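You operate a simulated robot arm through the tools that you are given. There is no shell and no other tool. Be economical: measure what you need, move in short steps, check, and stop when the job is done.

You are at the controls of a simulated robot arm. One attempt, no reset.

TASK
Swap the slim meter and its grey block at position 40 for the grey link on the table.
Fine: meter into the long black tray, block on the table; clamp the link; the sensor stays parked and bypass 40 stays off. Set down upright: grey block.
Where things are to end (x, y in the base frame): slim meter within 30 mm of [430, 120]; grey block within 30 mm of [440, -40].

The check looks at the end state, three seconds after you hand in, the way a careful person would. Anything else that was tipped, shoved, dropped, spilled or broken makes it a failure.

THE ROBOT
A 6-joint arm with a two-finger parallel gripper, fixed in place. Base frame: the origin is at the foot of the arm, x ahead of it, y to its left, z up; the work surface is at about z = 660. Lengths are in mm, angles in rad, forces in N, time in s.
With the tool pointing down near the work surface it reaches from about 100 to 700 mm from the base axis. Its first joint turns from -1.152 to 1.152 rad. Payload 2.45 kg.
The tool frame sits at the grasp point between the pads (the TCP): z along the fingers, y along the line on which they close. The tips reach 24 mm beyond it. The gripper opens to 68 mm. The fingers are 17 mm wide and 10 mm thick; the gripper's body (40 by 70 mm) begins 41 mm behind the TCP.
Orientation is that of the tool frame in the base frame, as a unit quaternion [w, x, y, z]. With the fingers straight down and closing along the base's y, the tool's x points along the base's -x, its y along +y and its z along -z.

THE INTERFACE
- The arm moves only by the tool drive_tool. Its argument "commands" is a list of rows, each a list of 7 numbers: the gripper command, from -1 (fully open) to 1 (shut), values between in proportion, then the shift along the tool's x, y, z in mm, then the turn, a rotation vector about the tool's x, y, z in rad. In form: [[claw, dx, dy, dz, rx, ry, rz], ...]. A call has 1 to 8 rows; each row shifts and turns the commanded pose from where the row before left it, along the tool's axes as they then stand. A row lasts 0.2 s, in which the tool goes at most 50 mm and 0.15 rad; a call with a longer step from one row to the next is refused whole, and so is a gripper value outside its range. Where a pose cannot be reached the arm comes as near as it can. A force on the tool above 90 N (or 10 N above the force at the start of the call, whichever is more), or a blocked arm, ends the call early, and 0.2 s more pass. Each finger travels about 108 mm/s and halts on what it meets, pressing with about 22 N; the grip force reading is that of the motor and also rises with nothing between the fingers. The clock runs only during rows and for 0.2 s after the last one: add rows that do not move to give the fingers time. It gives the time, the measured TCP pose, the force on the tool (base axes), the opening and the grip force at its end, in the units of the frame above (readings bear some noise), with the torque about the TCP (base axes, N m) and any sound that the robot's microphone picked up.
- Cameras (640 x 400 px; columns grow to the right, rows downward): "scene" is fixed at [156.5, 409.1, 1453.4]; the picture's right is [-0.82, -0.57, 0.00], its down [-0.37, 0.54, -0.75] and it looks along [0.43, -0.62, -0.66] (base axes); focal length 214 px, centre (320, 200). "wrist" rides on the gripper at [84, 11, -75] in the tool frame; the picture's right is [-0.13, 0.99, 0.00], its down [-0.60, -0.08, -0.79] and it looks along [-0.79, -0.10, 0.61] (tool axes); focal length 251 px, centre (320, 200). There is no depth. A picture from a camera that has moved, and an enlarged one, comes with that camera's place and axes in the base frame and with its lens.
- capture(camera): a new picture of that camera. It takes no simulated time.
- inspect(camera, box): a new picture of the part [left, top, right, bottom] of that camera's present view, enlarged. It takes no simulated time.
- sign_off(): hands the job in; it is judged then, once.

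Work in short steps. Places have to be worked out from the pictures, the camera data and where the tool is seen: move nearer, look again, correct. Check each grasp and each placing, and mend what went wrong. You have 120 turns and 76 pictures in all, those below and enlarged ones among them. Open the gripper and draw the arm clear of the work before you hand the job in, unless the task says otherwise; then end with one line.

The tools are called after "Emit:" by a JSON object that holds its "method" and its "body". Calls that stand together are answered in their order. drive_tool: Moves the arm, as the interface text tells. Its arguments: {"type":"object","properties":{"commands":{"type":"array","items":{"type":"array","items":{"type":"number"}}}},"required":["commands"]} The other tools are called the same way: capture (camera) takes a picture; inspect (camera, box) takes an enlarged picture of a part of a camera's view; sign_off () hands the job in.

At the start:

```text
time_s: 0.0
position: [479.0, -150.3, 1293.0]
tcp_rot: [0.002, 0.0, 1.0, -0.001]
wrist_force: [-0.2, -0.1, -0.9]
torque: [-0.03, 0.01, 0.03]
finger_gap: 68.0
grip_force: 0.0
```

scene: 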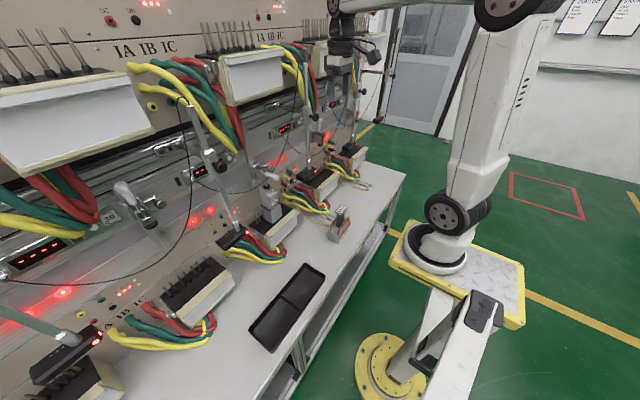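
wrist: 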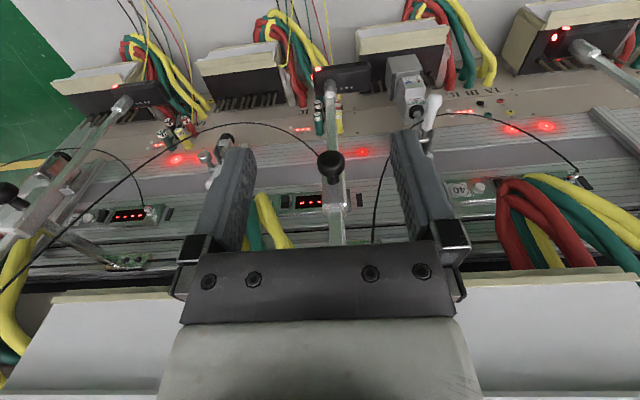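

I start by enlarging the work area to identify the parts.

Emit:
{"method": "inspect", "body": {"camera": "scene", "box": [210, 130, 370, 230]}}

Emit:
{"method": "inspect", "body": {"camera": "wrist", "box": [300, 20, 620, 220]}}

Emit:
{"method": "inspect", "body": {"camera": "scene", "box": [80, 160, 320, 310]}}

```text
4.00 times, centred on (290, 180) of scene
camera zoom: at [156.5, 409.1, 1453.4], right [-0.82, -0.57, 0.0], down [-0.37, 0.54, -0.75], along [0.43, -0.62, -0.66], focal length 858 px, centre (440, 280)
```

zoom: 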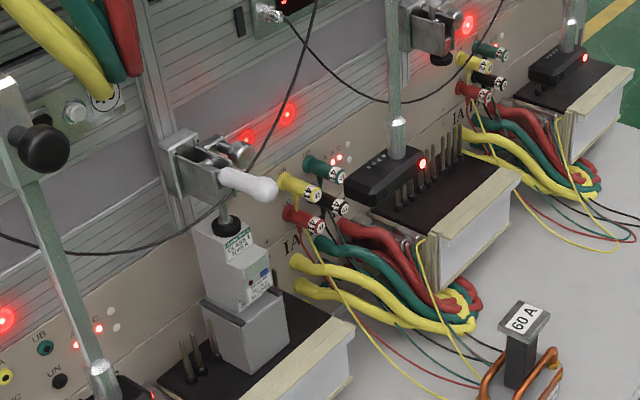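

```text
2.00 times, centred on (460, 120) of wrist
camera zoom: at [396.3, -138.1, 1368.9], right [0.13, 0.99, 0.0], down [0.6, -0.08, 0.79], along [0.79, -0.1, -0.61], focal length 503 px, centre (40, 360)
```

zoom: 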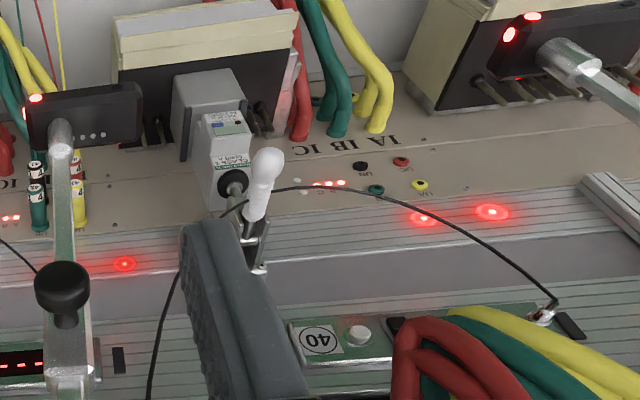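

```text
2.67 times, centred on (200, 235) of scene
camera zoom: at [156.5, 409.1, 1453.4], right [-0.82, -0.57, 0.0], down [-0.37, 0.54, -0.75], along [0.43, -0.62, -0.66], focal length 572 px, centre (640, 107)
```

zoom: 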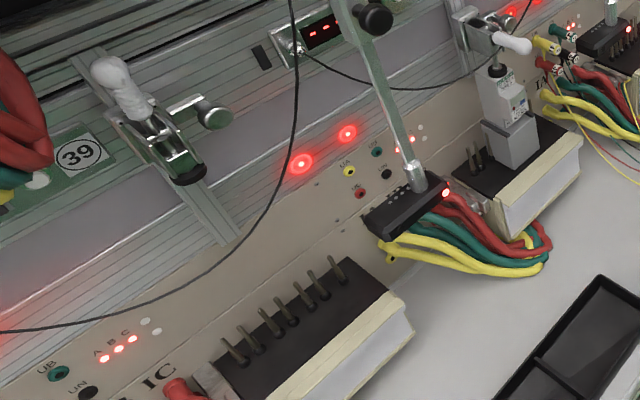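

The slim meter sits on the grey block at 40, held by a toggle clamp whose white handle points forward. The 60 A link stands on the table near (500,-260). I lower the arm in front of position 40 for a closer look.

Emit:
{"method": "drive_tool", "body": {"commands": [[-1, 8, 21, 40, 0, 0, 0], [-1, 8, 21, 40, 0, 0, 0], [-1, 8, 21, 40, 0, 0, 0], [-1, 8, 21, 40, 0, 0, 0], [-1, 8, 21, 40, 0, 0, 0], [-1, 8, 21, 40, 0, 0, 0], [-1, 8, 21, 40, 0, 0, 0]]}}

Emit:
{"method": "capture", "body": {"camera": "wrist"}}

Emit:
{"method": "inspect", "body": {"camera": "scene", "box": [240, 150, 360, 225]}}

```text
time_s: 1.6
position: [424.1, -3.0, 1011.8]
tcp_rot: [0.002, -0.001, 1.0, 0.0]
wrist_force: [-0.2, 0.4, -0.2]
torque: [0.0, 0.04, 0.02]
finger_gap: 68.0
grip_force: 0.0
```

```text
70 pictures are left
camera wrist: at [340.6, 9.0, 1087.4], right [0.13, 0.99, 0.0], down [0.6, -0.08, 0.79], along [0.79, -0.1, -0.61], focal length 251 px, centre (320, 200)
```

wrist: 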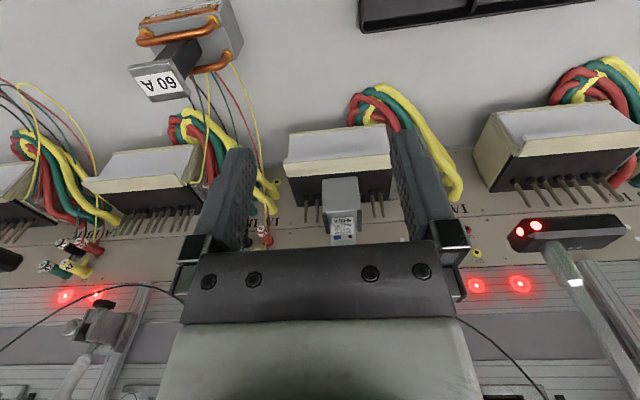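

```text
5.33 times, centred on (300, 188) of scene
camera zoom: at [156.6, 409.1, 1453.4], right [-0.82, -0.57, 0.0], down [-0.37, 0.54, -0.75], along [0.43, -0.62, -0.66], focal length 1144 px, centre (427, 267)
```

zoom: 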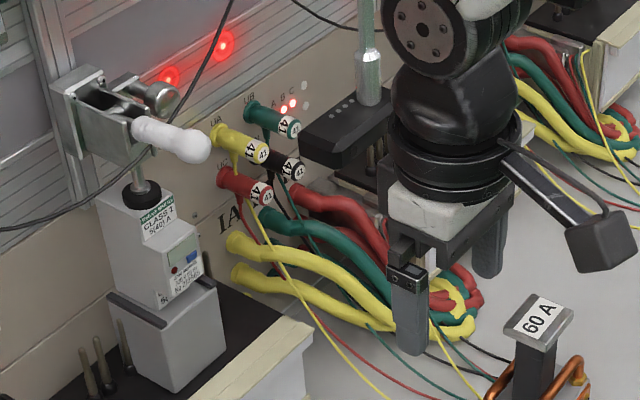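

The block's top is near (683,0,826). I go sideways and yaw the wrist to see the clamp and block unobstructed.

Emit:
{"method": "drive_tool", "body": {"commands": [[-1, 5, -40, 10, 0, 0, -0.12], [-1, 5, -40, 10, 0, 0, -0.12], [-1, 5, -40, 10, 0, 0, -0.12], [-1, 5, -40, 10, 0, 0, -0.12], [-1, 5, -40, 10, 0, 0, -0.12], [-1, 5, -40, 10, 0, 0, -0.12]]}}

Emit:
{"method": "capture", "body": {"camera": "wrist"}}

```text
time_s: 3.0
position: [466.9, -237.4, 953.9]
tcp_rot: [0.0, -0.353, 0.936, -0.002]
wrist_force: [0.3, -0.4, 0.2]
torque: [0.02, -0.02, 0.0]
finger_gap: 67.9
grip_force: 0.0
```

```text
68 pictures are left
camera wrist: at [396.5, -283.9, 1028.6], right [-0.56, 0.83, 0.0], down [0.5, 0.34, 0.79], along [0.66, 0.44, -0.61], focal length 251 px, centre (320, 200)
```

wrist: 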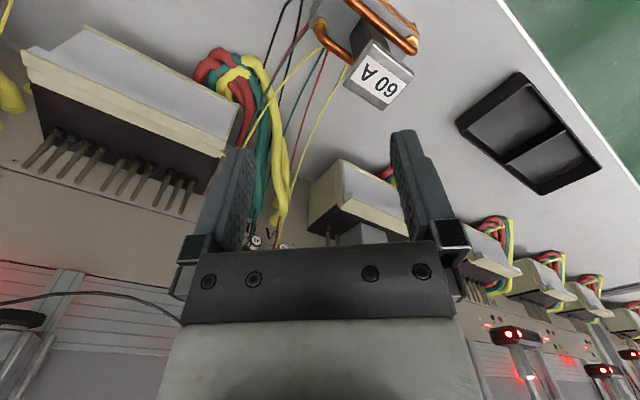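

The fingers hide position 40, so I tilt the fingers forward. That brings the clamp into the upper part of the wrist picture.

Emit:
{"method": "drive_tool", "body": {"commands": [[-1, 0, 20, 0, 0, -0.15, 0], [-1, 0, 20, 0, 0, -0.15, 0], [-1, 0, 20, 0, 0, -0.15, 0]]}}

Emit:
{"method": "capture", "body": {"camera": "wrist"}}

```text
time_s: 3.8
position: [427.2, -192.6, 952.4]
tcp_rot: [0.21, -0.343, 0.912, 0.077]
wrist_force: [-0.2, -0.4, -0.3]
torque: [0.04, -0.01, -0.01]
finger_gap: 68.2
grip_force: 0.1
```

```text
67 pictures are left
camera wrist: at [338.2, -254.3, 984.9], right [-0.57, 0.82, 0.05], down [0.2, 0.07, 0.98], along [0.8, 0.56, -0.21], focal length 251 px, centre (320, 200)
```

wrist: 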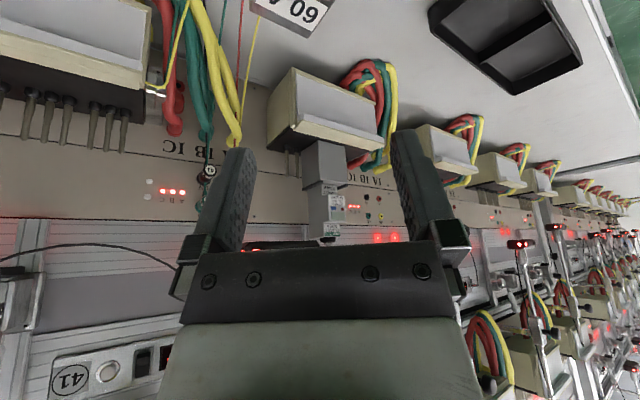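

Emit:
{"method": "drive_tool", "body": {"commands": [[-1, 0, 0, -20, 0, -0.15, 0], [-1, 0, 0, -20, 0, -0.15, 0], [-1, 0, 0, 0, 0, 0, 0]]}}

Emit:
{"method": "inspect", "body": {"camera": "wrist", "box": [200, 40, 440, 240]}}

```text
time_s: 4.6
position: [411.6, -205.4, 987.7]
tcp_rot: [0.344, -0.33, 0.87, 0.128]
wrist_force: [0.2, -0.3, -0.5]
torque: [0.01, -0.03, 0.01]
finger_gap: 68.0
grip_force: 0.0
```

```text
2.00 times, centred on (320, 140) of wrist
camera zoom: at [320.4, -270.6, 986.0], right [-0.58, 0.81, 0.08], down [-0.03, -0.12, 0.99], along [0.81, 0.58, 0.09], focal length 503 px, centre (320, 320)
```

zoom: 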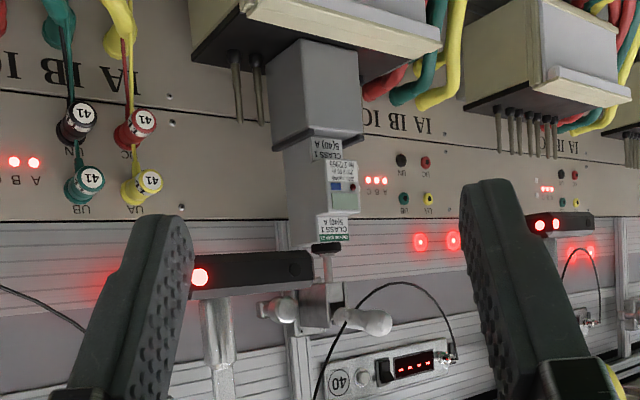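

Handle of clamp 40 runs from about (668,1,1023) to (612,6,1033). I look at the open clamp 39 to learn the mechanism, and at the link and block.

Emit:
{"method": "inspect", "body": {"camera": "scene", "box": [100, 165, 180, 245]}}

Emit:
{"method": "inspect", "body": {"camera": "scene", "box": [300, 190, 380, 250]}}

Emit:
{"method": "inspect", "body": {"camera": "scene", "box": [240, 150, 320, 240]}}

```text
5.00 times, centred on (140, 205) of scene
camera zoom: at [156.5, 409.1, 1453.4], right [-0.82, -0.57, 0.0], down [-0.37, 0.54, -0.75], along [0.43, -0.62, -0.66], focal length 1072 px, centre (1220, 175)
```

zoom: 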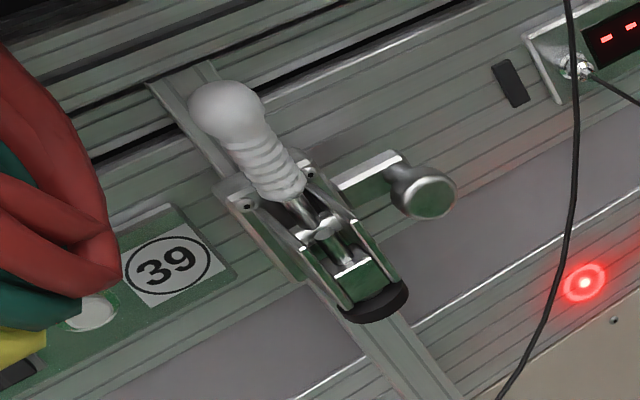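

```text
6.67 times, centred on (340, 220) of scene
camera zoom: at [156.5, 409.1, 1453.4], right [-0.82, -0.57, 0.0], down [-0.37, 0.54, -0.75], along [0.43, -0.62, -0.66], focal length 1430 px, centre (187, 67)
```

zoom: 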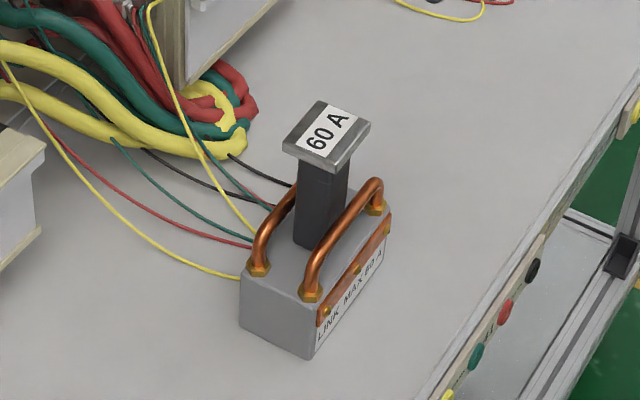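

```text
4.44 times, centred on (280, 195) of scene
camera zoom: at [156.5, 409.1, 1453.4], right [-0.82, -0.57, 0.0], down [-0.37, 0.54, -0.75], along [0.43, -0.62, -0.66], focal length 953 px, centre (498, 222)
```

zoom: 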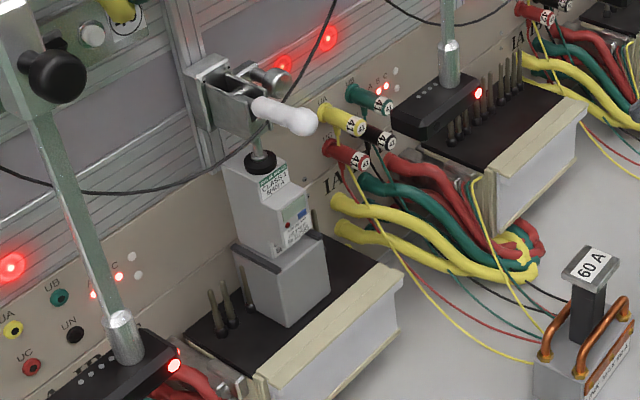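

Handle raised means open (plunger retracted). The sensor bar of 41 is near x 585, y −78…−164, z 985, so I'll keep to y≥0. I turn the tool to point straight ahead (+x) while still well back.

Emit:
{"method": "drive_tool", "body": {"commands": [[-1, 0, 0, 0, 0.098, 0, 0.105], [-1, 0, 0, 0, 0.098, 0, 0.105], [-1, 0, 0, 0, 0.098, 0, 0.105], [-1, 0, 0, 0, 0.098, 0, 0.105], [-1, 0, 0, 0, 0.098, 0, 0.105], [-1, 0, 0, 0, 0, -0.14, 0], [-1, 0, 0, 0, 0, -0.14, 0], [-1, 0, 0, 0, 0, -0.14, 0]]}}

```text
time_s: 6.4
position: [419.7, -221.2, 1008.5]
tcp_rot: [0.553, -0.001, 0.833, 0.002]
wrist_force: [0.5, -0.1, -0.4]
torque: [-0.02, 0.02, -0.01]
finger_gap: 67.8
grip_force: 0.0
out of reach, approached as far as the arm can: row 7, 8
```

Yaw is straight and the tilt is 67°. I move to y≈5 and further forward, then finish the tilt.

Emit:
{"method": "drive_tool", "body": {"commands": [[-1, -8, 44, 13, 0, 0, 0], [-1, -8, 44, 13, 0, 0, 0], [-1, -8, 44, 13, 0, 0, 0], [-1, -8, 44, 13, 0, 0, 0], [-1, -8, 44, 13, 0, 0, 0], [-1, 0, 0, 0, 0, -0.13, 0], [-1, 0, 0, 0, 0, -0.13, 0], [-1, 0, 0, 0, 0, -0.13, 0]]}}

Emit:
{"method": "capture", "body": {"camera": "wrist"}}

```text
time_s: 8.2
position: [542.4, -65.6, 1140.4]
tcp_rot: [0.702, 0.01, 0.712, 0.015]
wrist_force: [0.6, 0.1, 0.3]
torque: [0.0, -0.02, -0.01]
finger_gap: 67.9
grip_force: 0.1
out of reach, approached as far as the arm can: row 1, 2, 3, 4, 5, 6, 7, 8
```

```text
62 pictures are left
camera wrist: at [466.3, -52.7, 1058.5], right [0.0, 0.99, 0.16], down [-0.78, -0.1, 0.61], along [0.62, -0.13, 0.77], focal length 251 px, centre (320, 200)
```

wrist: 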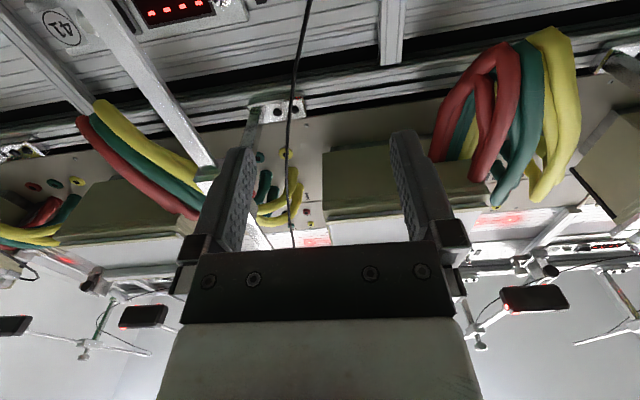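

The arm couldn't reach the commanded pose. I send a null row to see whether the commanded pose carries over.

Emit:
{"method": "drive_tool", "body": {"commands": [[-1, 0, 0, 0, 0, 0, 0], [-1, 0, 0, 0, 0, 0, 0]]}}

Emit:
{"method": "capture", "body": {"camera": "scene"}}

```text
time_s: 8.8
position: [542.7, -66.2, 1139.6]
tcp_rot: [0.702, 0.011, 0.712, 0.014]
wrist_force: [0.1, -0.2, 0.0]
torque: [-0.02, -0.03, -0.02]
finger_gap: 68.0
grip_force: 0.0
```

```text
61 pictures are left
```

scene: 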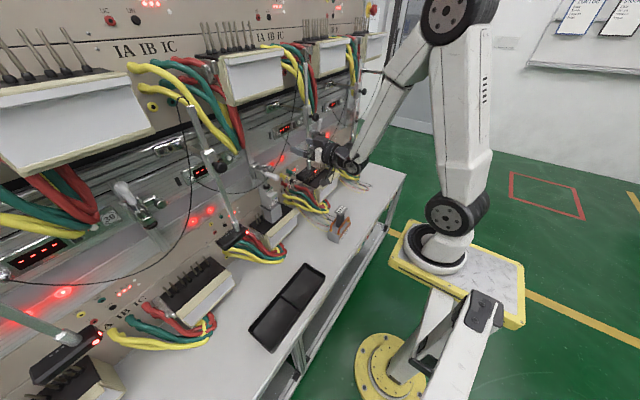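

Each call starts from the measured pose. I shift to y≈6 with the gripper closing, then step down toward z≈1010, staying in front of the handle (tips x≈567).

Emit:
{"method": "drive_tool", "body": {"commands": [[1, 0, 36, 0, 0, 0, 0], [1, 0, 36, 0, 0, 0, 0], [1, 33, 0, 0, 0, 0, 0], [1, 33, 0, 0, 0, 0, 0], [1, 33, 0, 0, 0, 0, 0]]}}

Emit:
{"method": "inspect", "body": {"camera": "scene", "box": [240, 120, 380, 220]}}

```text
time_s: 10.0
position: [561.1, -73.0, 1125.1]
tcp_rot: [0.702, 0.015, 0.712, 0.015]
wrist_force: [0.0, -0.5, 0.7]
torque: [-0.02, -0.01, 0.01]
finger_gap: 0.0
grip_force: 22.2
out of reach, approached as far as the arm can: row 1, 2, 3, 4, 5
```

```text
4.00 times, centred on (310, 170) of scene
camera zoom: at [156.5, 409.1, 1453.4], right [-0.82, -0.57, 0.0], down [-0.37, 0.54, -0.75], along [0.43, -0.62, -0.66], focal length 858 px, centre (360, 320)
```

zoom: 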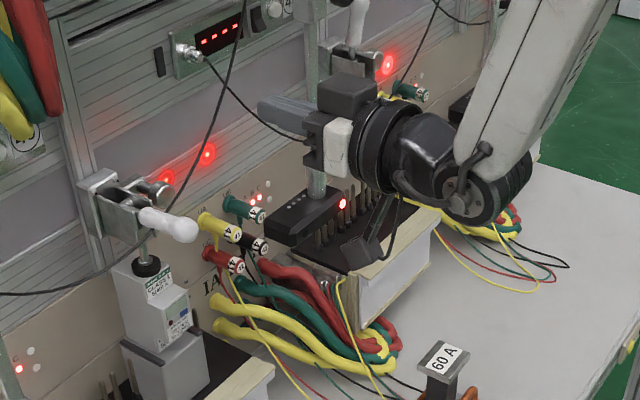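

Horizontal isn't reachable here, so I tilt back to about 45° and will grip the handle from the front and above.

Emit:
{"method": "drive_tool", "body": {"commands": [[-1, 0, 10, 0, 0, 0.13, 0], [-1, 0, 10, 0, 0, 0.13, 0], [-1, 0, 10, 0, 0, 0.13, 0], [-1, 0, 10, 0, 0, 0.13, 0], [-1, 0, 10, 0, 0, 0.13, 0], [-1, 0, 10, 0, 0, 0.13, 0], [-1, 0, 17, 0, 0, 0, 0]]}}

Emit:
{"method": "capture", "body": {"camera": "wrist"}}

```text
time_s: 11.6
position: [563.0, 1.8, 1132.3]
tcp_rot: [0.404, -0.005, 0.915, 0.005]
wrist_force: [0.4, 0.7, 0.0]
torque: [0.01, 0.04, 0.01]
finger_gap: 68.1
grip_force: 0.1
out of reach, approached as far as the arm can: row 1, 6
```

```text
59 pictures are left
camera wrist: at [451.0, 11.9, 1121.0], right [0.07, 0.99, 0.1], down [-0.18, -0.09, 0.98], along [0.98, -0.09, 0.17], focal length 251 px, centre (320, 200)
```

wrist: 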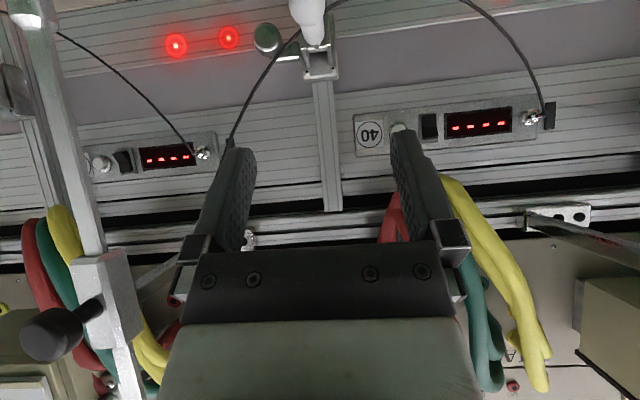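

Tilt is 48°. The handle tip appears around (612,3,1036); I approach along the finger direction, stopping about 30 mm short to check.

Emit:
{"method": "drive_tool", "body": {"commands": [[-1, 35, 3, 0, 0, 0, 0], [-1, 0, 0, 40, 0, 0, 0], [-1, 0, 0, 40, 0, 0, 0]]}}

Emit:
{"method": "capture", "body": {"camera": "wrist"}}

Emit:
{"method": "inspect", "body": {"camera": "scene", "box": [240, 120, 360, 220]}}

```text
time_s: 12.4
position: [597.9, -19.5, 1053.7]
tcp_rot: [0.404, -0.006, 0.915, 0.009]
wrist_force: [-0.6, 0.4, 1.2]
torque: [-0.02, -0.01, 0.01]
finger_gap: 68.0
grip_force: 0.1
out of reach, approached as far as the arm can: row 1, 2, 3
```

```text
58 pictures are left
camera wrist: at [486.3, -10.8, 1042.2], right [0.07, 0.99, 0.11], down [-0.18, -0.09, 0.98], along [0.98, -0.09, 0.17], focal length 251 px, centre (320, 200)
```

wrist: 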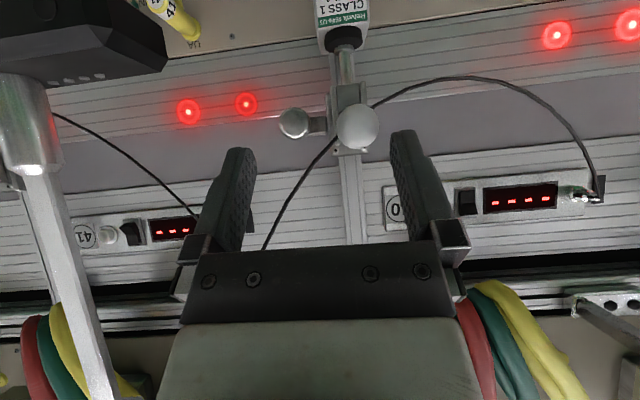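

```text
4.00 times, centred on (300, 170) of scene
camera zoom: at [156.5, 409.1, 1453.4], right [-0.82, -0.57, 0.0], down [-0.37, 0.54, -0.75], along [0.43, -0.62, -0.66], focal length 858 px, centre (400, 320)
```

zoom: 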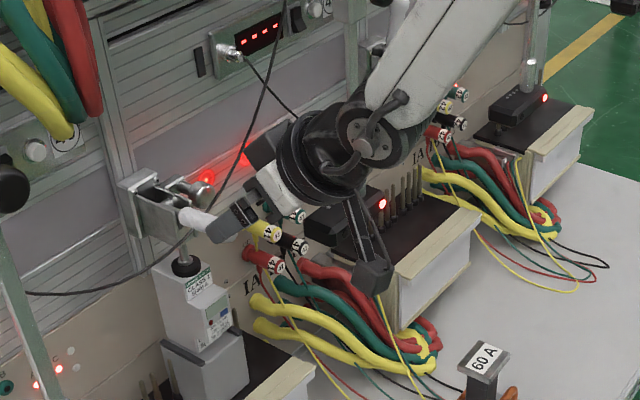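

The TCP drifted to y −19.5 while the handle is at y≈1. I correct y before going further.

Emit:
{"method": "drive_tool", "body": {"commands": [[-1, 0, 11, 0, 0, 0, 0], [-1, 0, 11, 0, 0, 0, 0]]}}

```text
time_s: 13.0
position: [597.6, -20.6, 1052.6]
tcp_rot: [0.405, -0.006, 0.914, 0.009]
wrist_force: [1.3, -0.3, -0.5]
torque: [-0.02, 0.01, -0.02]
finger_gap: 67.9
grip_force: 0.0
out of reach, approached as far as the arm can: row 1, 2
```

It won't move +y here, so some joint is at a limit. I back off along the tool and test whether a slight yaw toward +y frees it.

Emit:
{"method": "drive_tool", "body": {"commands": [[-1, 0, 0, -45, 0, 0, 0], [-1, 0, 0, 0, -0.105, 0, -0.095], [-1, 0, 0, 0, -0.105, 0, -0.095], [-1, 0, 20, 0, 0, 0, 0]]}}

```text
time_s: 14.0
position: [560.4, -1.8, 1083.2]
tcp_rot: [0.401, -0.133, 0.904, 0.063]
wrist_force: [-0.3, -0.7, 0.0]
torque: [0.01, 0.02, 0.0]
finger_gap: 68.2
grip_force: 0.1
```

Yaw frees it. I approach the handle: sideways correction first, then along the fingers, then check.

Emit:
{"method": "drive_tool", "body": {"commands": [[-1, -4, -14, 0, 0, 0, 0], [-1, 0, 0, 40, 0, 0, 0]]}}

Emit:
{"method": "capture", "body": {"camera": "wrist"}}

```text
time_s: 14.6
position: [592.0, -4.2, 1058.7]
tcp_rot: [0.401, -0.132, 0.904, 0.063]
wrist_force: [0.2, -1.0, -0.1]
torque: [0.01, 0.02, 0.0]
finger_gap: 68.1
grip_force: 0.2
```

```text
56 pictures are left
camera wrist: at [483.5, -27.1, 1047.5], right [-0.2, 0.97, 0.1], down [-0.15, -0.13, 0.98], along [0.97, 0.19, 0.17], focal length 251 px, centre (320, 200)
```

wrist: 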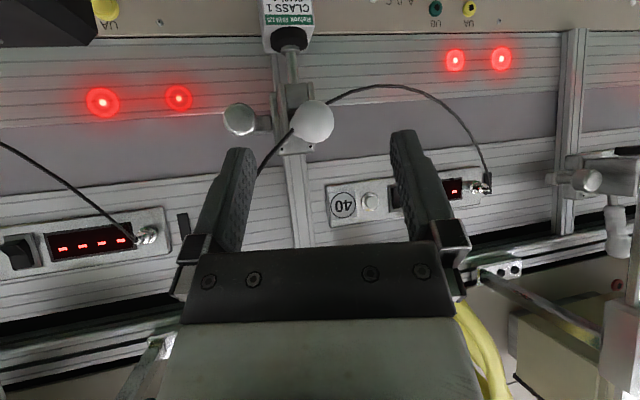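

The handle is centred between the fingers. I advance 40 mm and close.

Emit:
{"method": "drive_tool", "body": {"commands": [[-1, 0, -3, 40, 0, 0, 0], [0.4, 0, 0, 0, 0, 0, 0], [1, 0, 0, 0, 0, 0, 0], [1, 0, 0, 0, 0, 0, 0]]}}

Emit:
{"method": "inspect", "body": {"camera": "scene", "box": [240, 120, 360, 220]}}

```text
time_s: 15.6
position: [624.6, -1.9, 1033.0]
tcp_rot: [0.401, -0.13, 0.905, 0.061]
wrist_force: [8.9, -21.5, -6.5]
torque: [-0.3, 0.13, -1.38]
finger_gap: 25.1
grip_force: 40.7
```

```text
4.00 times, centred on (300, 170) of scene
camera zoom: at [157.0, 408.4, 1453.5], right [-0.82, -0.57, 0.0], down [-0.37, 0.54, -0.75], along [0.43, -0.62, -0.66], focal length 858 px, centre (400, 320)
```

zoom: 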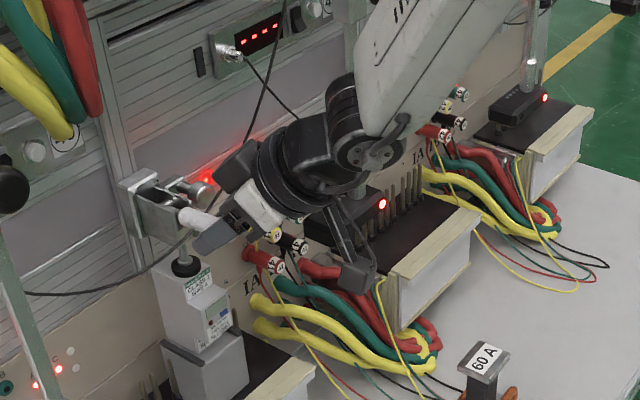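

Handle gripped (gap 25 mm). I swing it up in an arc about an estimated pivot (672,1021), half the way first.

Emit:
{"method": "drive_tool", "body": {"commands": [[1, 0, -3, 0, 0, 0, 0], [1, -10.2, -1.1, -4.3, 0, 0, 0], [1, -10.9, -1.7, -2, 0, 0, 0], [1, -11, -2.3, 0.5, 0, 0, 0]]}}

Emit:
{"method": "inspect", "body": {"camera": "scene", "box": [240, 120, 360, 220]}}

```text
time_s: 16.6
position: [639.8, -0.6, 1063.0]
tcp_rot: [0.402, -0.135, 0.903, 0.063]
wrist_force: [-30.5, -1.0, 12.3]
torque: [-0.75, 0.96, -1.17]
finger_gap: 26.9
grip_force: 41.8
```

```text
4.00 times, centred on (300, 170) of scene
camera zoom: at [155.3, 409.1, 1453.5], right [-0.82, -0.57, 0.0], down [-0.37, 0.54, -0.75], along [0.43, -0.62, -0.66], focal length 858 px, centre (400, 320)
```

zoom: 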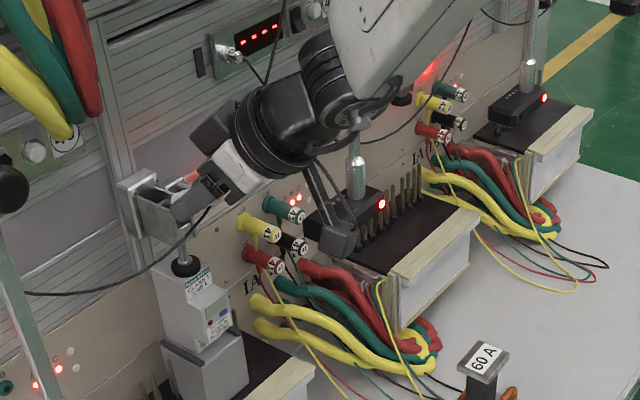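

Handle follows. I continue the arc with slightly larger radius since the handle pushes the tool outward.

Emit:
{"method": "drive_tool", "body": {"commands": [[1, -9, -2, -2, 0, 0, 0], [1, -10.5, -2.8, 2.9, 0, 0, 0], [1, -9.4, -3, 5.2, 0, 0, 0]]}}

Emit:
{"method": "inspect", "body": {"camera": "scene", "box": [240, 120, 360, 220]}}

```text
time_s: 17.4
position: [666.3, 4.3, 1081.2]
tcp_rot: [0.405, -0.137, 0.901, 0.067]
wrist_force: [-19.9, 30.9, 22.3]
torque: [-0.51, 0.52, -0.68]
finger_gap: 21.8
grip_force: 39.2
```

```text
4.00 times, centred on (300, 170) of scene
camera zoom: at [155.3, 410.1, 1453.2], right [-0.82, -0.57, 0.0], down [-0.37, 0.54, -0.75], along [0.43, -0.62, -0.66], focal length 858 px, centre (400, 320)
```

zoom: 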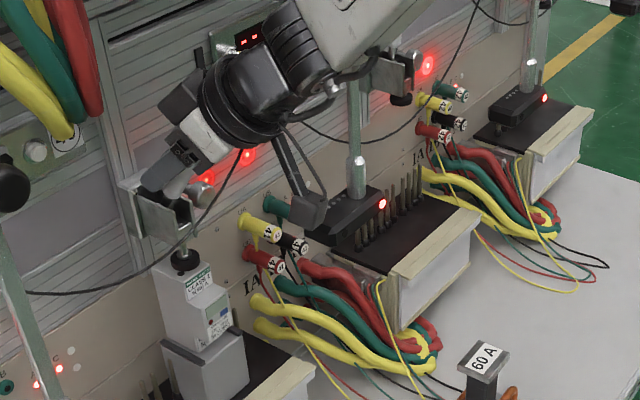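

Emit:
{"method": "drive_tool", "body": {"commands": [[1, -8.5, 0, 4, 0, 0, 0], [1, -7.9, -2, 7.2, 0, 0, 0]]}}

Emit:
{"method": "inspect", "body": {"camera": "scene", "box": [255, 150, 315, 200]}}

```text
time_s: 18.0
position: [685.3, 5.0, 1082.7]
tcp_rot: [0.403, -0.135, 0.903, 0.066]
wrist_force: [-19.2, 27.0, 18.5]
torque: [-0.5, 0.98, -0.55]
finger_gap: 21.3
grip_force: 38.4
```

```text
8.00 times, centred on (285, 175) of scene
camera zoom: at [155.5, 410.0, 1453.2], right [-0.82, -0.57, 0.0], down [-0.37, 0.54, -0.75], along [0.43, -0.62, -0.66], focal length 1716 px, centre (600, 400)
```

zoom: 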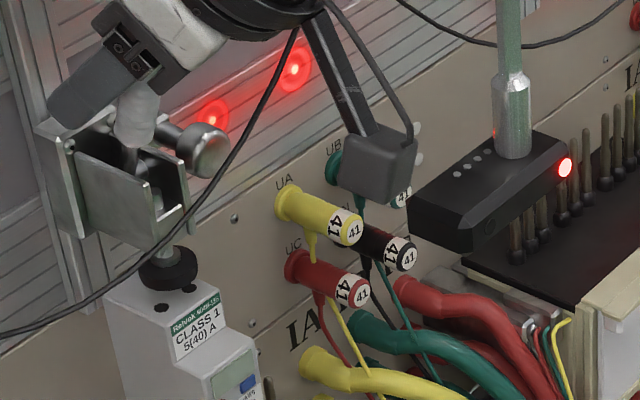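

The handle is nearly upright and the foot has lifted some. I push a bit more backward.

Emit:
{"method": "drive_tool", "body": {"commands": [[1, -6, -3, 8, 0, 0, 0], [1, -5, -3, 9, 0, 0, 0]]}}

Emit:
{"method": "inspect", "body": {"camera": "scene", "box": [255, 150, 315, 200]}}

```text
time_s: 18.6
position: [705.8, 6.0, 1082.3]
tcp_rot: [0.402, -0.137, 0.903, 0.067]
wrist_force: [-26.9, 29.7, 25.8]
torque: [-0.53, 0.11, -0.71]
finger_gap: 21.2
grip_force: 38.3
```

```text
8.00 times, centred on (285, 175) of scene
camera zoom: at [155.0, 410.1, 1453.3], right [-0.82, -0.57, 0.0], down [-0.37, 0.54, -0.75], along [0.43, -0.62, -0.66], focal length 1716 px, centre (600, 400)
```

zoom: 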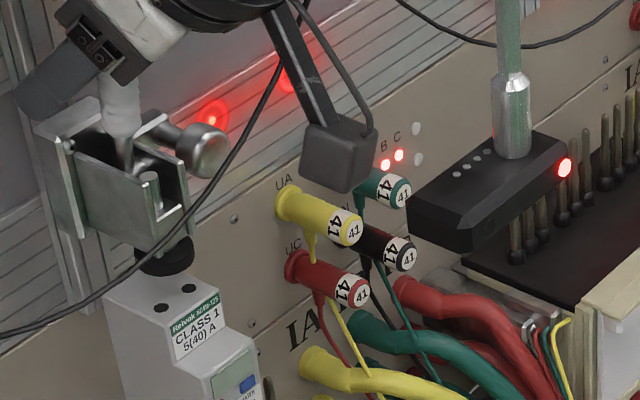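

The foot is fully retracted. I release the handle and back away along the tool.

Emit:
{"method": "drive_tool", "body": {"commands": [[0, 0, 0, 0, 0, 0, 0], [-1, 0, 0, 0, 0, 0, 0], [-1, 0, 0, -40, 0, 0, 0], [-1, 0, 0, -45, 0, 0, 0], [-1, 0, 0, -45, 0, 0, 0]]}}

Emit:
{"method": "inspect", "body": {"camera": "scene", "box": [255, 150, 315, 220]}}

Emit:
{"method": "capture", "body": {"camera": "wrist"}}

```text
time_s: 19.8
position: [614.5, -28.1, 1164.4]
tcp_rot: [0.401, -0.132, 0.904, 0.062]
wrist_force: [0.0, -0.8, 1.1]
torque: [0.01, 0.02, 0.01]
finger_gap: 67.9
grip_force: 0.0
```

```text
5.71 times, centred on (285, 185) of scene
camera zoom: at [156.5, 409.1, 1453.4], right [-0.82, -0.57, 0.0], down [-0.37, 0.54, -0.75], along [0.43, -0.62, -0.66], focal length 1226 px, centre (520, 286)
```

zoom: 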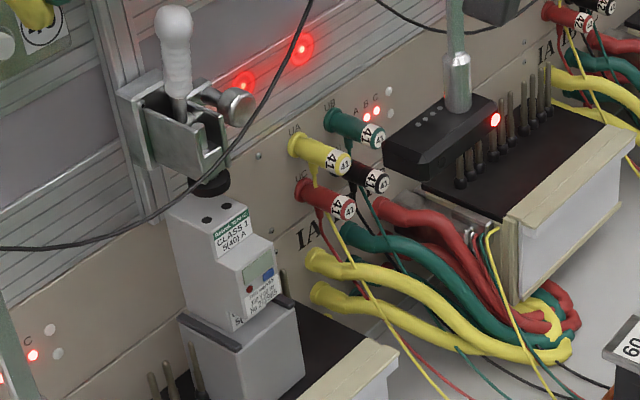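

```text
49 pictures are left
camera wrist: at [504.8, -48.6, 1155.0], right [-0.2, 0.97, 0.1], down [-0.15, -0.13, 0.98], along [0.97, 0.18, 0.17], focal length 251 px, centre (320, 200)
```

wrist: 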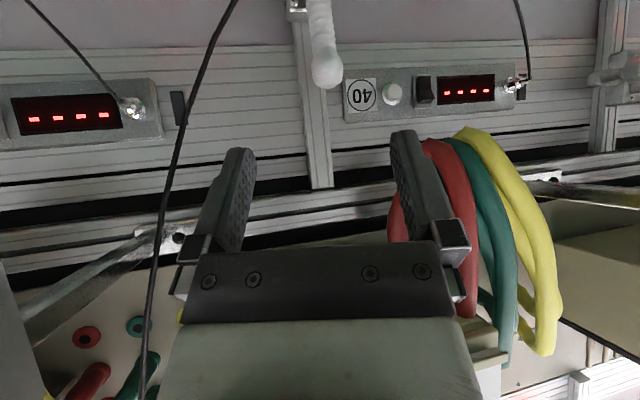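

Clamp 40 is open and stays open. I retreat downward in front of the meter to measure it.

Emit:
{"method": "drive_tool", "body": {"commands": [[-1, 10, 0, -40, 0, 0, 0], [-1, 39, 14, 30, 0, 0, 0], [-1, 39, 14, 30, 0, 0, 0], [-1, 39, 14, 22, 0, 0, 0], [-1, 39, 14, 22, 0, 0, 0], [-1, 33, 14, 16, 0, 0, 0]]}}

Emit:
{"method": "capture", "body": {"camera": "wrist"}}

```text
refused: row 2 steps farther than a row can; nothing moved
```

```text
48 pictures are left
camera wrist: at [504.8, -48.6, 1155.0], right [-0.2, 0.97, 0.1], down [-0.15, -0.13, 0.98], along [0.97, 0.18, 0.17], focal length 251 px, centre (320, 200)
```

wrist: 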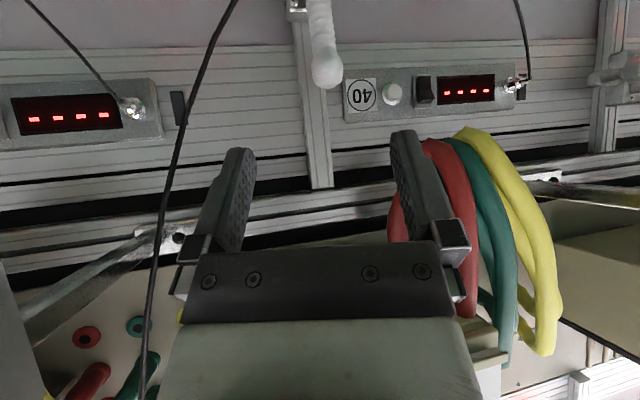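

A row was over 50 mm; I resend with shorter rows.

Emit:
{"method": "drive_tool", "body": {"commands": [[-1, 10, 0, -40, 0, 0, 0], [-1, 36, 14, 20, 0, 0, 0], [-1, 38, 14, 24, 0, 0, 0], [-1, 38, 14, 24, 0, 0, 0], [-1, 38, 14, 24, 0, 0, 0], [-1, 38, 14, 22, 0, 0, 0]]}}

Emit:
{"method": "capture", "body": {"camera": "wrist"}}

```text
time_s: 21.2
position: [518.9, 18.4, 970.0]
tcp_rot: [0.401, -0.133, 0.904, 0.062]
wrist_force: [-0.7, 0.1, -0.4]
torque: [0.03, -0.01, 0.0]
finger_gap: 67.9
grip_force: 0.0
```

```text
47 pictures are left
camera wrist: at [409.3, -3.5, 958.1], right [-0.2, 0.97, 0.1], down [-0.15, -0.13, 0.98], along [0.97, 0.19, 0.17], focal length 251 px, centre (320, 200)
```

wrist: 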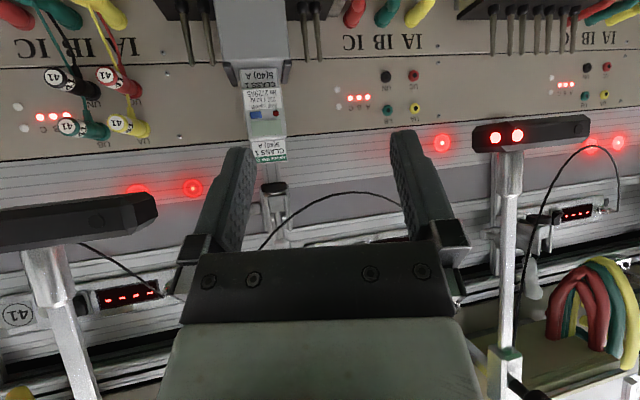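

Meter: y≈1.5, x≈650–710, top z≈956; foot now at z≈984, so about 25 mm clearance. I test an unyawed, 30°-tilt orientation here for reach.

Emit:
{"method": "drive_tool", "body": {"commands": [[-1, 0, 0, 0, 0.105, 0, 0.095], [-1, 0, 0, 0, 0.105, 0, 0.095], [-1, 0, 0, 0, 0, 0.15, 0], [-1, 0, 0, 0, 0, 0.15, 0]]}}

```text
time_s: 22.2
position: [523.2, -36.6, 987.1]
tcp_rot: [0.264, -0.004, 0.965, 0.003]
wrist_force: [-1.3, 0.0, 0.3]
torque: [0.01, 0.01, 0.02]
finger_gap: 67.9
grip_force: 0.2
out of reach, approached as far as the arm can: row 1, 2
```

Emit:
{"method": "drive_tool", "body": {"commands": [[-1, -15, 13, 30, 0, 0, 0], [-1, -15, 13, 30, 0, 0, 0], [-1, -15, 13, 30, 0, 0, 0]]}}

Emit:
{"method": "capture", "body": {"camera": "wrist"}}

```text
time_s: 23.0
position: [608.3, 2.8, 931.8]
tcp_rot: [0.263, -0.006, 0.965, 0.008]
wrist_force: [0.5, 0.3, -0.5]
torque: [0.01, -0.02, -0.02]
finger_gap: 67.7
grip_force: 0.0
```

```text
46 pictures are left
camera wrist: at [499.1, 11.8, 954.7], right [0.1, 0.99, 0.08], down [0.12, -0.09, 0.99], along [0.99, -0.09, -0.13], focal length 251 px, centre (320, 200)
```

wrist: 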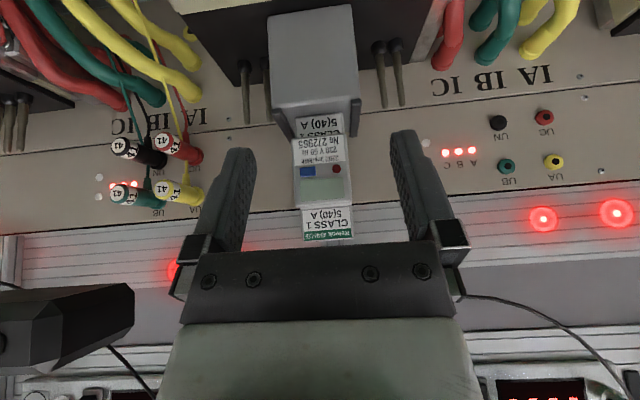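

30° tilt with no yaw is reachable and the meter is centred (y≈0). I move in around the meter body at z≈918, above the block's rim (~z 885).

Emit:
{"method": "drive_tool", "body": {"commands": [[-1, -16, -1, 15, 0, 0, 0], [-1, -16, -1, 15, 0, 0, 0], [-1, -16, 0, 14, 0, 0, 0]]}}

Emit:
{"method": "capture", "body": {"camera": "wrist"}}

Emit:
{"method": "inspect", "body": {"camera": "scene", "box": [245, 140, 325, 240]}}

```text
time_s: 23.8
position: [649.5, 4.1, 922.0]
tcp_rot: [0.265, -0.003, 0.964, 0.008]
wrist_force: [-0.1, -0.2, -0.6]
torque: [0.01, 0.01, 0.03]
finger_gap: 68.3
grip_force: 0.0
out of reach, approached as far as the arm can: row 2, 3
```

```text
45 pictures are left
camera wrist: at [539.0, 13.7, 945.4], right [0.1, 0.99, 0.08], down [0.11, -0.09, 0.99], along [0.99, -0.09, -0.12], focal length 251 px, centre (320, 200)
```

wrist: 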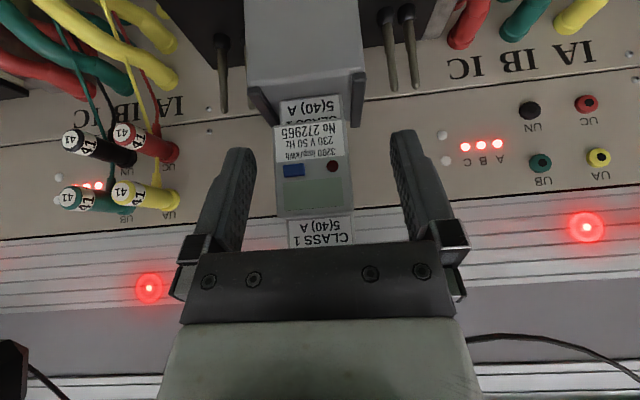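

```text
4.00 times, centred on (285, 190) of scene
camera zoom: at [156.6, 409.1, 1453.4], right [-0.82, -0.57, 0.0], down [-0.37, 0.54, -0.75], along [0.43, -0.62, -0.66], focal length 858 px, centre (460, 240)
```

zoom: 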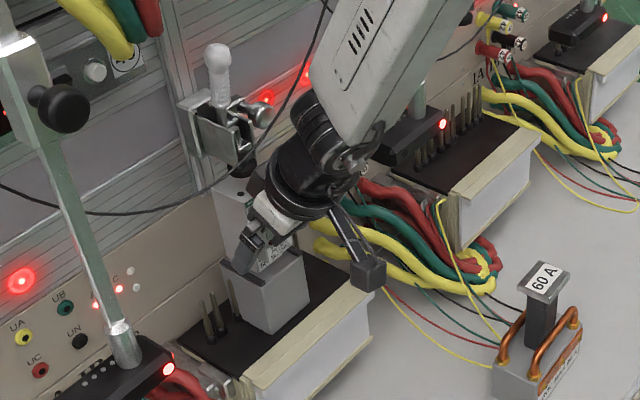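

At 30° the arm hits its far reach limit at x≈650. I add tilt to gain reach and creep forward.

Emit:
{"method": "drive_tool", "body": {"commands": [[-1, 0, 0, 0, 0, -0.12, 0], [-1, -10, -2, 8, 0, 0, 0], [-1, -8, 0, 6, 0, 0, 0]]}}

```text
time_s: 24.6
position: [655.5, -9.5, 917.4]
tcp_rot: [0.276, 0.005, 0.961, -0.031]
wrist_force: [0.6, -0.1, 0.3]
torque: [-0.01, 0.04, 0.01]
finger_gap: 68.2
grip_force: 0.1
out of reach, approached as far as the arm can: row 1, 2
```

Emit:
{"method": "drive_tool", "body": {"commands": [[-1, 0, 8, 0, -0.06, 0, -0.1], [-1, -8, 2, 6, 0, -0.05, 0], [-1, -8, 0, 6, 0, -0.05, 0]]}}

```text
time_s: 25.4
position: [664.8, -4.5, 916.9]
tcp_rot: [0.301, -0.044, 0.952, -0.022]
wrist_force: [-6.7, 1.5, -0.1]
torque: [-0.08, -0.46, 0.05]
finger_gap: 67.8
grip_force: 0.1
out of reach, approached as far as the arm can: row 2, 3
```

A small contact force (−6.7 N in x) appears. I look before closing.

Emit:
{"method": "capture", "body": {"camera": "wrist"}}

Emit:
{"method": "inspect", "body": {"camera": "scene", "box": [255, 150, 315, 225]}}

```text
43 pictures are left
camera wrist: at [552.8, -1.3, 930.3], right [0.04, 1.0, 0.01], down [0.04, -0.01, 1.0], along [1.0, -0.03, -0.04], focal length 251 px, centre (320, 200)
```

wrist: 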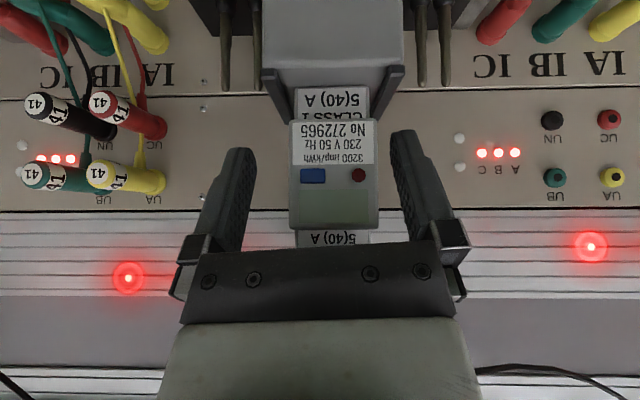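

```text
5.33 times, centred on (285, 188) of scene
camera zoom: at [156.3, 409.1, 1453.4], right [-0.82, -0.57, 0.0], down [-0.37, 0.54, -0.75], along [0.43, -0.62, -0.66], focal length 1144 px, centre (507, 267)
```

zoom: 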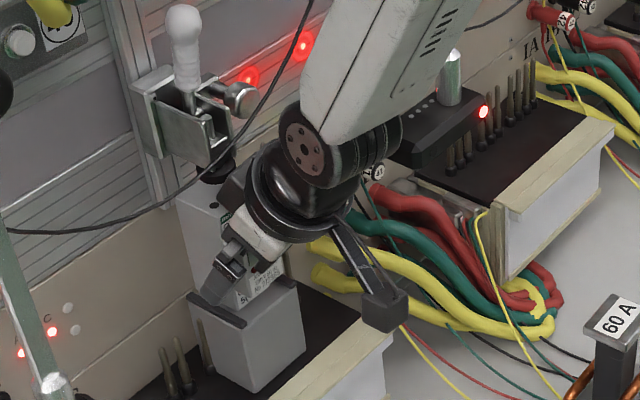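

The palm touches the meter's front step. I back off 4 mm, centre in y, then close.

Emit:
{"method": "drive_tool", "body": {"commands": [[-1, 0, 5, -4, 0, 0, 0], [0.3, 0, 0, 0, 0, 0, 0], [1, 0, 0, 0, 0, 0, 0], [1, 0, 0, 0, 0, 0, 0]]}}

```text
time_s: 26.4
position: [663.7, -0.7, 921.3]
tcp_rot: [0.321, -0.054, 0.946, -0.012]
wrist_force: [0.3, 0.2, 1.9]
torque: [0.12, -0.1, 0.0]
finger_gap: 36.0
grip_force: 22.1
```

Meter gripped at 36 mm, forces balanced. I lift straight up in small steps, 18 mm.

Emit:
{"method": "drive_tool", "body": {"commands": [[1, -3.6, -0.3, -4.8, 0, 0, 0], [1, -3.6, -0.3, -4.8, 0, 0, 0], [1, -3.6, -0.3, -4.8, 0, 0, 0]]}}

Emit:
{"method": "inspect", "body": {"camera": "scene", "box": [255, 150, 315, 225]}}

Emit:
{"method": "capture", "body": {"camera": "wrist"}}

```text
time_s: 27.2
position: [661.7, -1.5, 938.6]
tcp_rot: [0.319, -0.053, 0.946, -0.011]
wrist_force: [-6.5, -1.0, -5.3]
torque: [0.09, -0.3, -0.06]
finger_gap: 36.0
grip_force: 21.6
```

```text
5.33 times, centred on (285, 188) of scene
camera zoom: at [156.5, 409.0, 1453.4], right [-0.82, -0.57, 0.0], down [-0.37, 0.54, -0.75], along [0.43, -0.62, -0.66], focal length 1144 px, centre (507, 267)
```

zoom: 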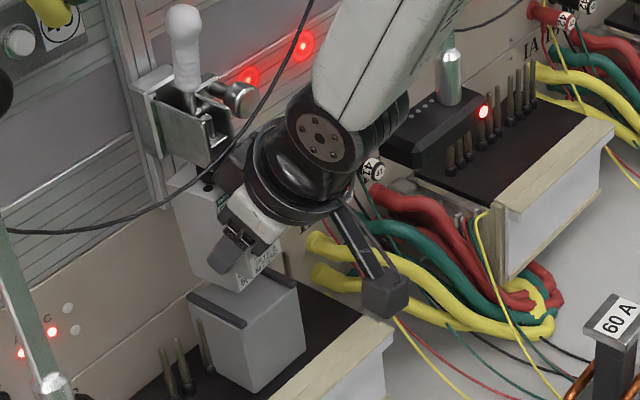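

```text
40 pictures are left
camera wrist: at [549.7, 0.6, 947.1], right [0.01, 1.0, 0.02], down [0.01, -0.02, 1.0], along [1.0, -0.01, -0.01], focal length 251 px, centre (320, 200)
```

wrist: 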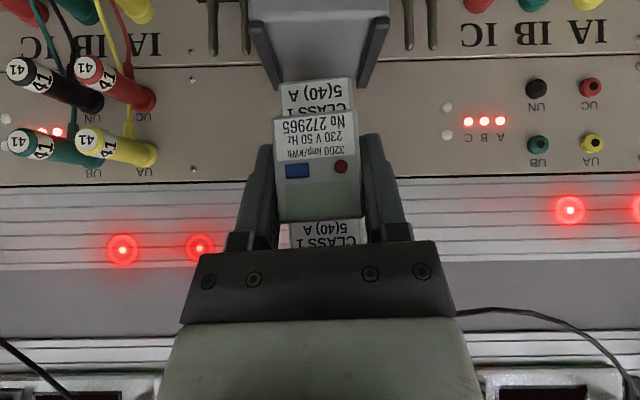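

The meter is free (it just sits between two rims). I draw it straight out toward −x.

Emit:
{"method": "drive_tool", "body": {"commands": [[1, 15.8, 1.9, -12.1, 0, 0, 0], [1, 15.8, 1.9, -12.1, 0, 0, 0], [1, 15.8, 1.9, -12.1, 0, 0, 0], [1, 15.8, 1.9, -12.1, 0, 0, 0], [1, 15.8, 1.9, -12.1, 0, 0, 0], [1, 15.8, 1.9, -12.1, 0, 0, 0]]}}

Emit:
{"method": "capture", "body": {"camera": "scene"}}

```text
time_s: 28.6
position: [542.1, -1.0, 937.8]
tcp_rot: [0.32, -0.053, 0.946, -0.012]
wrist_force: [0.2, -0.1, -2.0]
torque: [-0.03, 0.05, 0.0]
finger_gap: 35.9
grip_force: 22.2
```

```text
39 pictures are left
```

scene: 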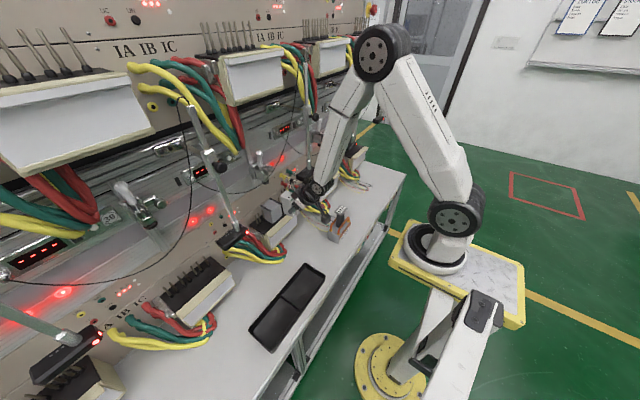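

Tray's first compartment spans roughly x 395–485, y 45–190; I carry the meter there: x first, then y.

Emit:
{"method": "drive_tool", "body": {"commands": [[1, 33.4, 3.9, -25.6, 0, 0, 0], [1, 33.4, 3.9, -25.6, 0, 0, 0], [1, 33.4, 3.9, -25.6, 0, 0, 0], [1, -4.3, 40, 0.5, 0, 0, 0], [1, -4.3, 40, 0.5, 0, 0, 0], [1, -4.3, 40, 0.5, 0, 0, 0]]}}

```text
time_s: 30.0
position: [446.0, 119.4, 925.8]
tcp_rot: [0.32, -0.052, 0.946, -0.012]
wrist_force: [-1.1, -0.4, -1.1]
torque: [0.0, 0.03, 0.0]
finger_gap: 36.1
grip_force: 22.5
out of reach, approached as far as the arm can: row 3
```

Emit:
{"method": "drive_tool", "body": {"commands": [[1, 24.2, 2.3, 31.8, 0, 0, 0], [1, 32, 3.2, 25.8, 0, 0, 0], [1, 32, 3.2, 25.8, 0, 0, 0]]}}

Emit:
{"method": "inspect", "body": {"camera": "scene", "box": [200, 180, 400, 380]}}

Emit:
{"method": "capture", "body": {"camera": "wrist"}}

```text
time_s: 30.8
position: [425.5, 120.5, 805.5]
tcp_rot: [0.32, -0.053, 0.946, -0.012]
wrist_force: [-0.2, 0.8, -2.6]
torque: [0.01, 0.02, -0.01]
finger_gap: 35.8
grip_force: 22.0
```

```text
2.00 times, centred on (300, 280) of scene
camera zoom: at [156.6, 409.1, 1453.4], right [-0.82, -0.57, 0.0], down [-0.37, 0.54, -0.75], along [0.43, -0.62, -0.66], focal length 429 px, centre (360, 40)
```

zoom: 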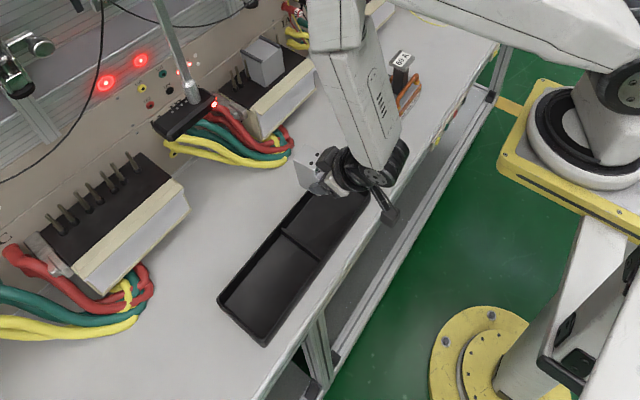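

```text
37 pictures are left
camera wrist: at [313.5, 121.8, 814.1], right [0.01, 1.0, 0.02], down [0.0, -0.02, 1.0], along [1.0, -0.01, 0.0], focal length 251 px, centre (320, 200)
```

wrist: 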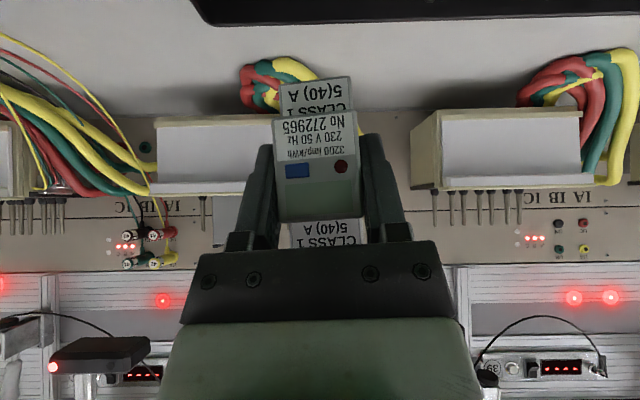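

Meter bottom is about 45 mm below TCP. I lower toward the tray floor, shifting TCP x to ≈412.

Emit:
{"method": "drive_tool", "body": {"commands": [[1, 25.9, 2.6, 24.2, 0, 0, 0], [1, 25.9, 2.6, 24.2, 0, 0, 0], [1, 4.2, 0.4, 5.6, 0, 0, 0]]}}

Emit:
{"method": "inspect", "body": {"camera": "scene", "box": [240, 230, 360, 350]}}

```text
time_s: 31.6
position: [412.0, 119.8, 729.9]
tcp_rot: [0.321, -0.053, 0.946, -0.012]
wrist_force: [-0.1, -0.2, -2.0]
torque: [0.0, 0.04, 0.02]
finger_gap: 35.6
grip_force: 22.2
```

```text
3.33 times, centred on (300, 290) of scene
camera zoom: at [156.6, 409.1, 1453.4], right [-0.82, -0.57, 0.0], down [-0.37, 0.54, -0.75], along [0.43, -0.62, -0.66], focal length 715 px, centre (387, -100)
```

zoom: 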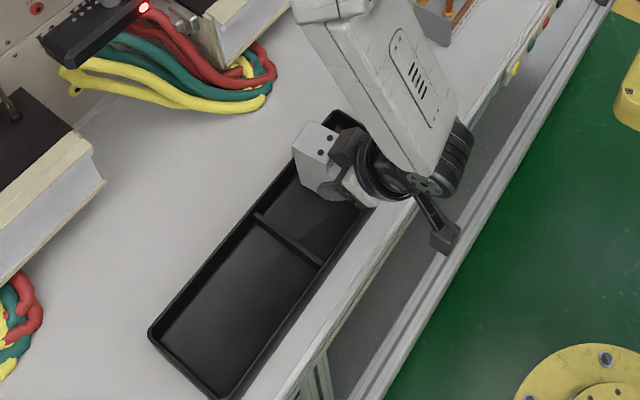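

Emit:
{"method": "drive_tool", "body": {"commands": [[1, 3, 0.3, 4, 0, 0, 0], [1, 3, 0.3, 4, 0, 0, 0], [1, 3, 0.3, 4, 0, 0, 0]]}}

```text
time_s: 32.4
position: [415.3, 120.5, 714.9]
tcp_rot: [0.322, -0.052, 0.945, -0.012]
wrist_force: [-4.3, -1.5, 14.7]
torque: [0.24, -0.15, 0.01]
finger_gap: 35.0
grip_force: 22.0
```

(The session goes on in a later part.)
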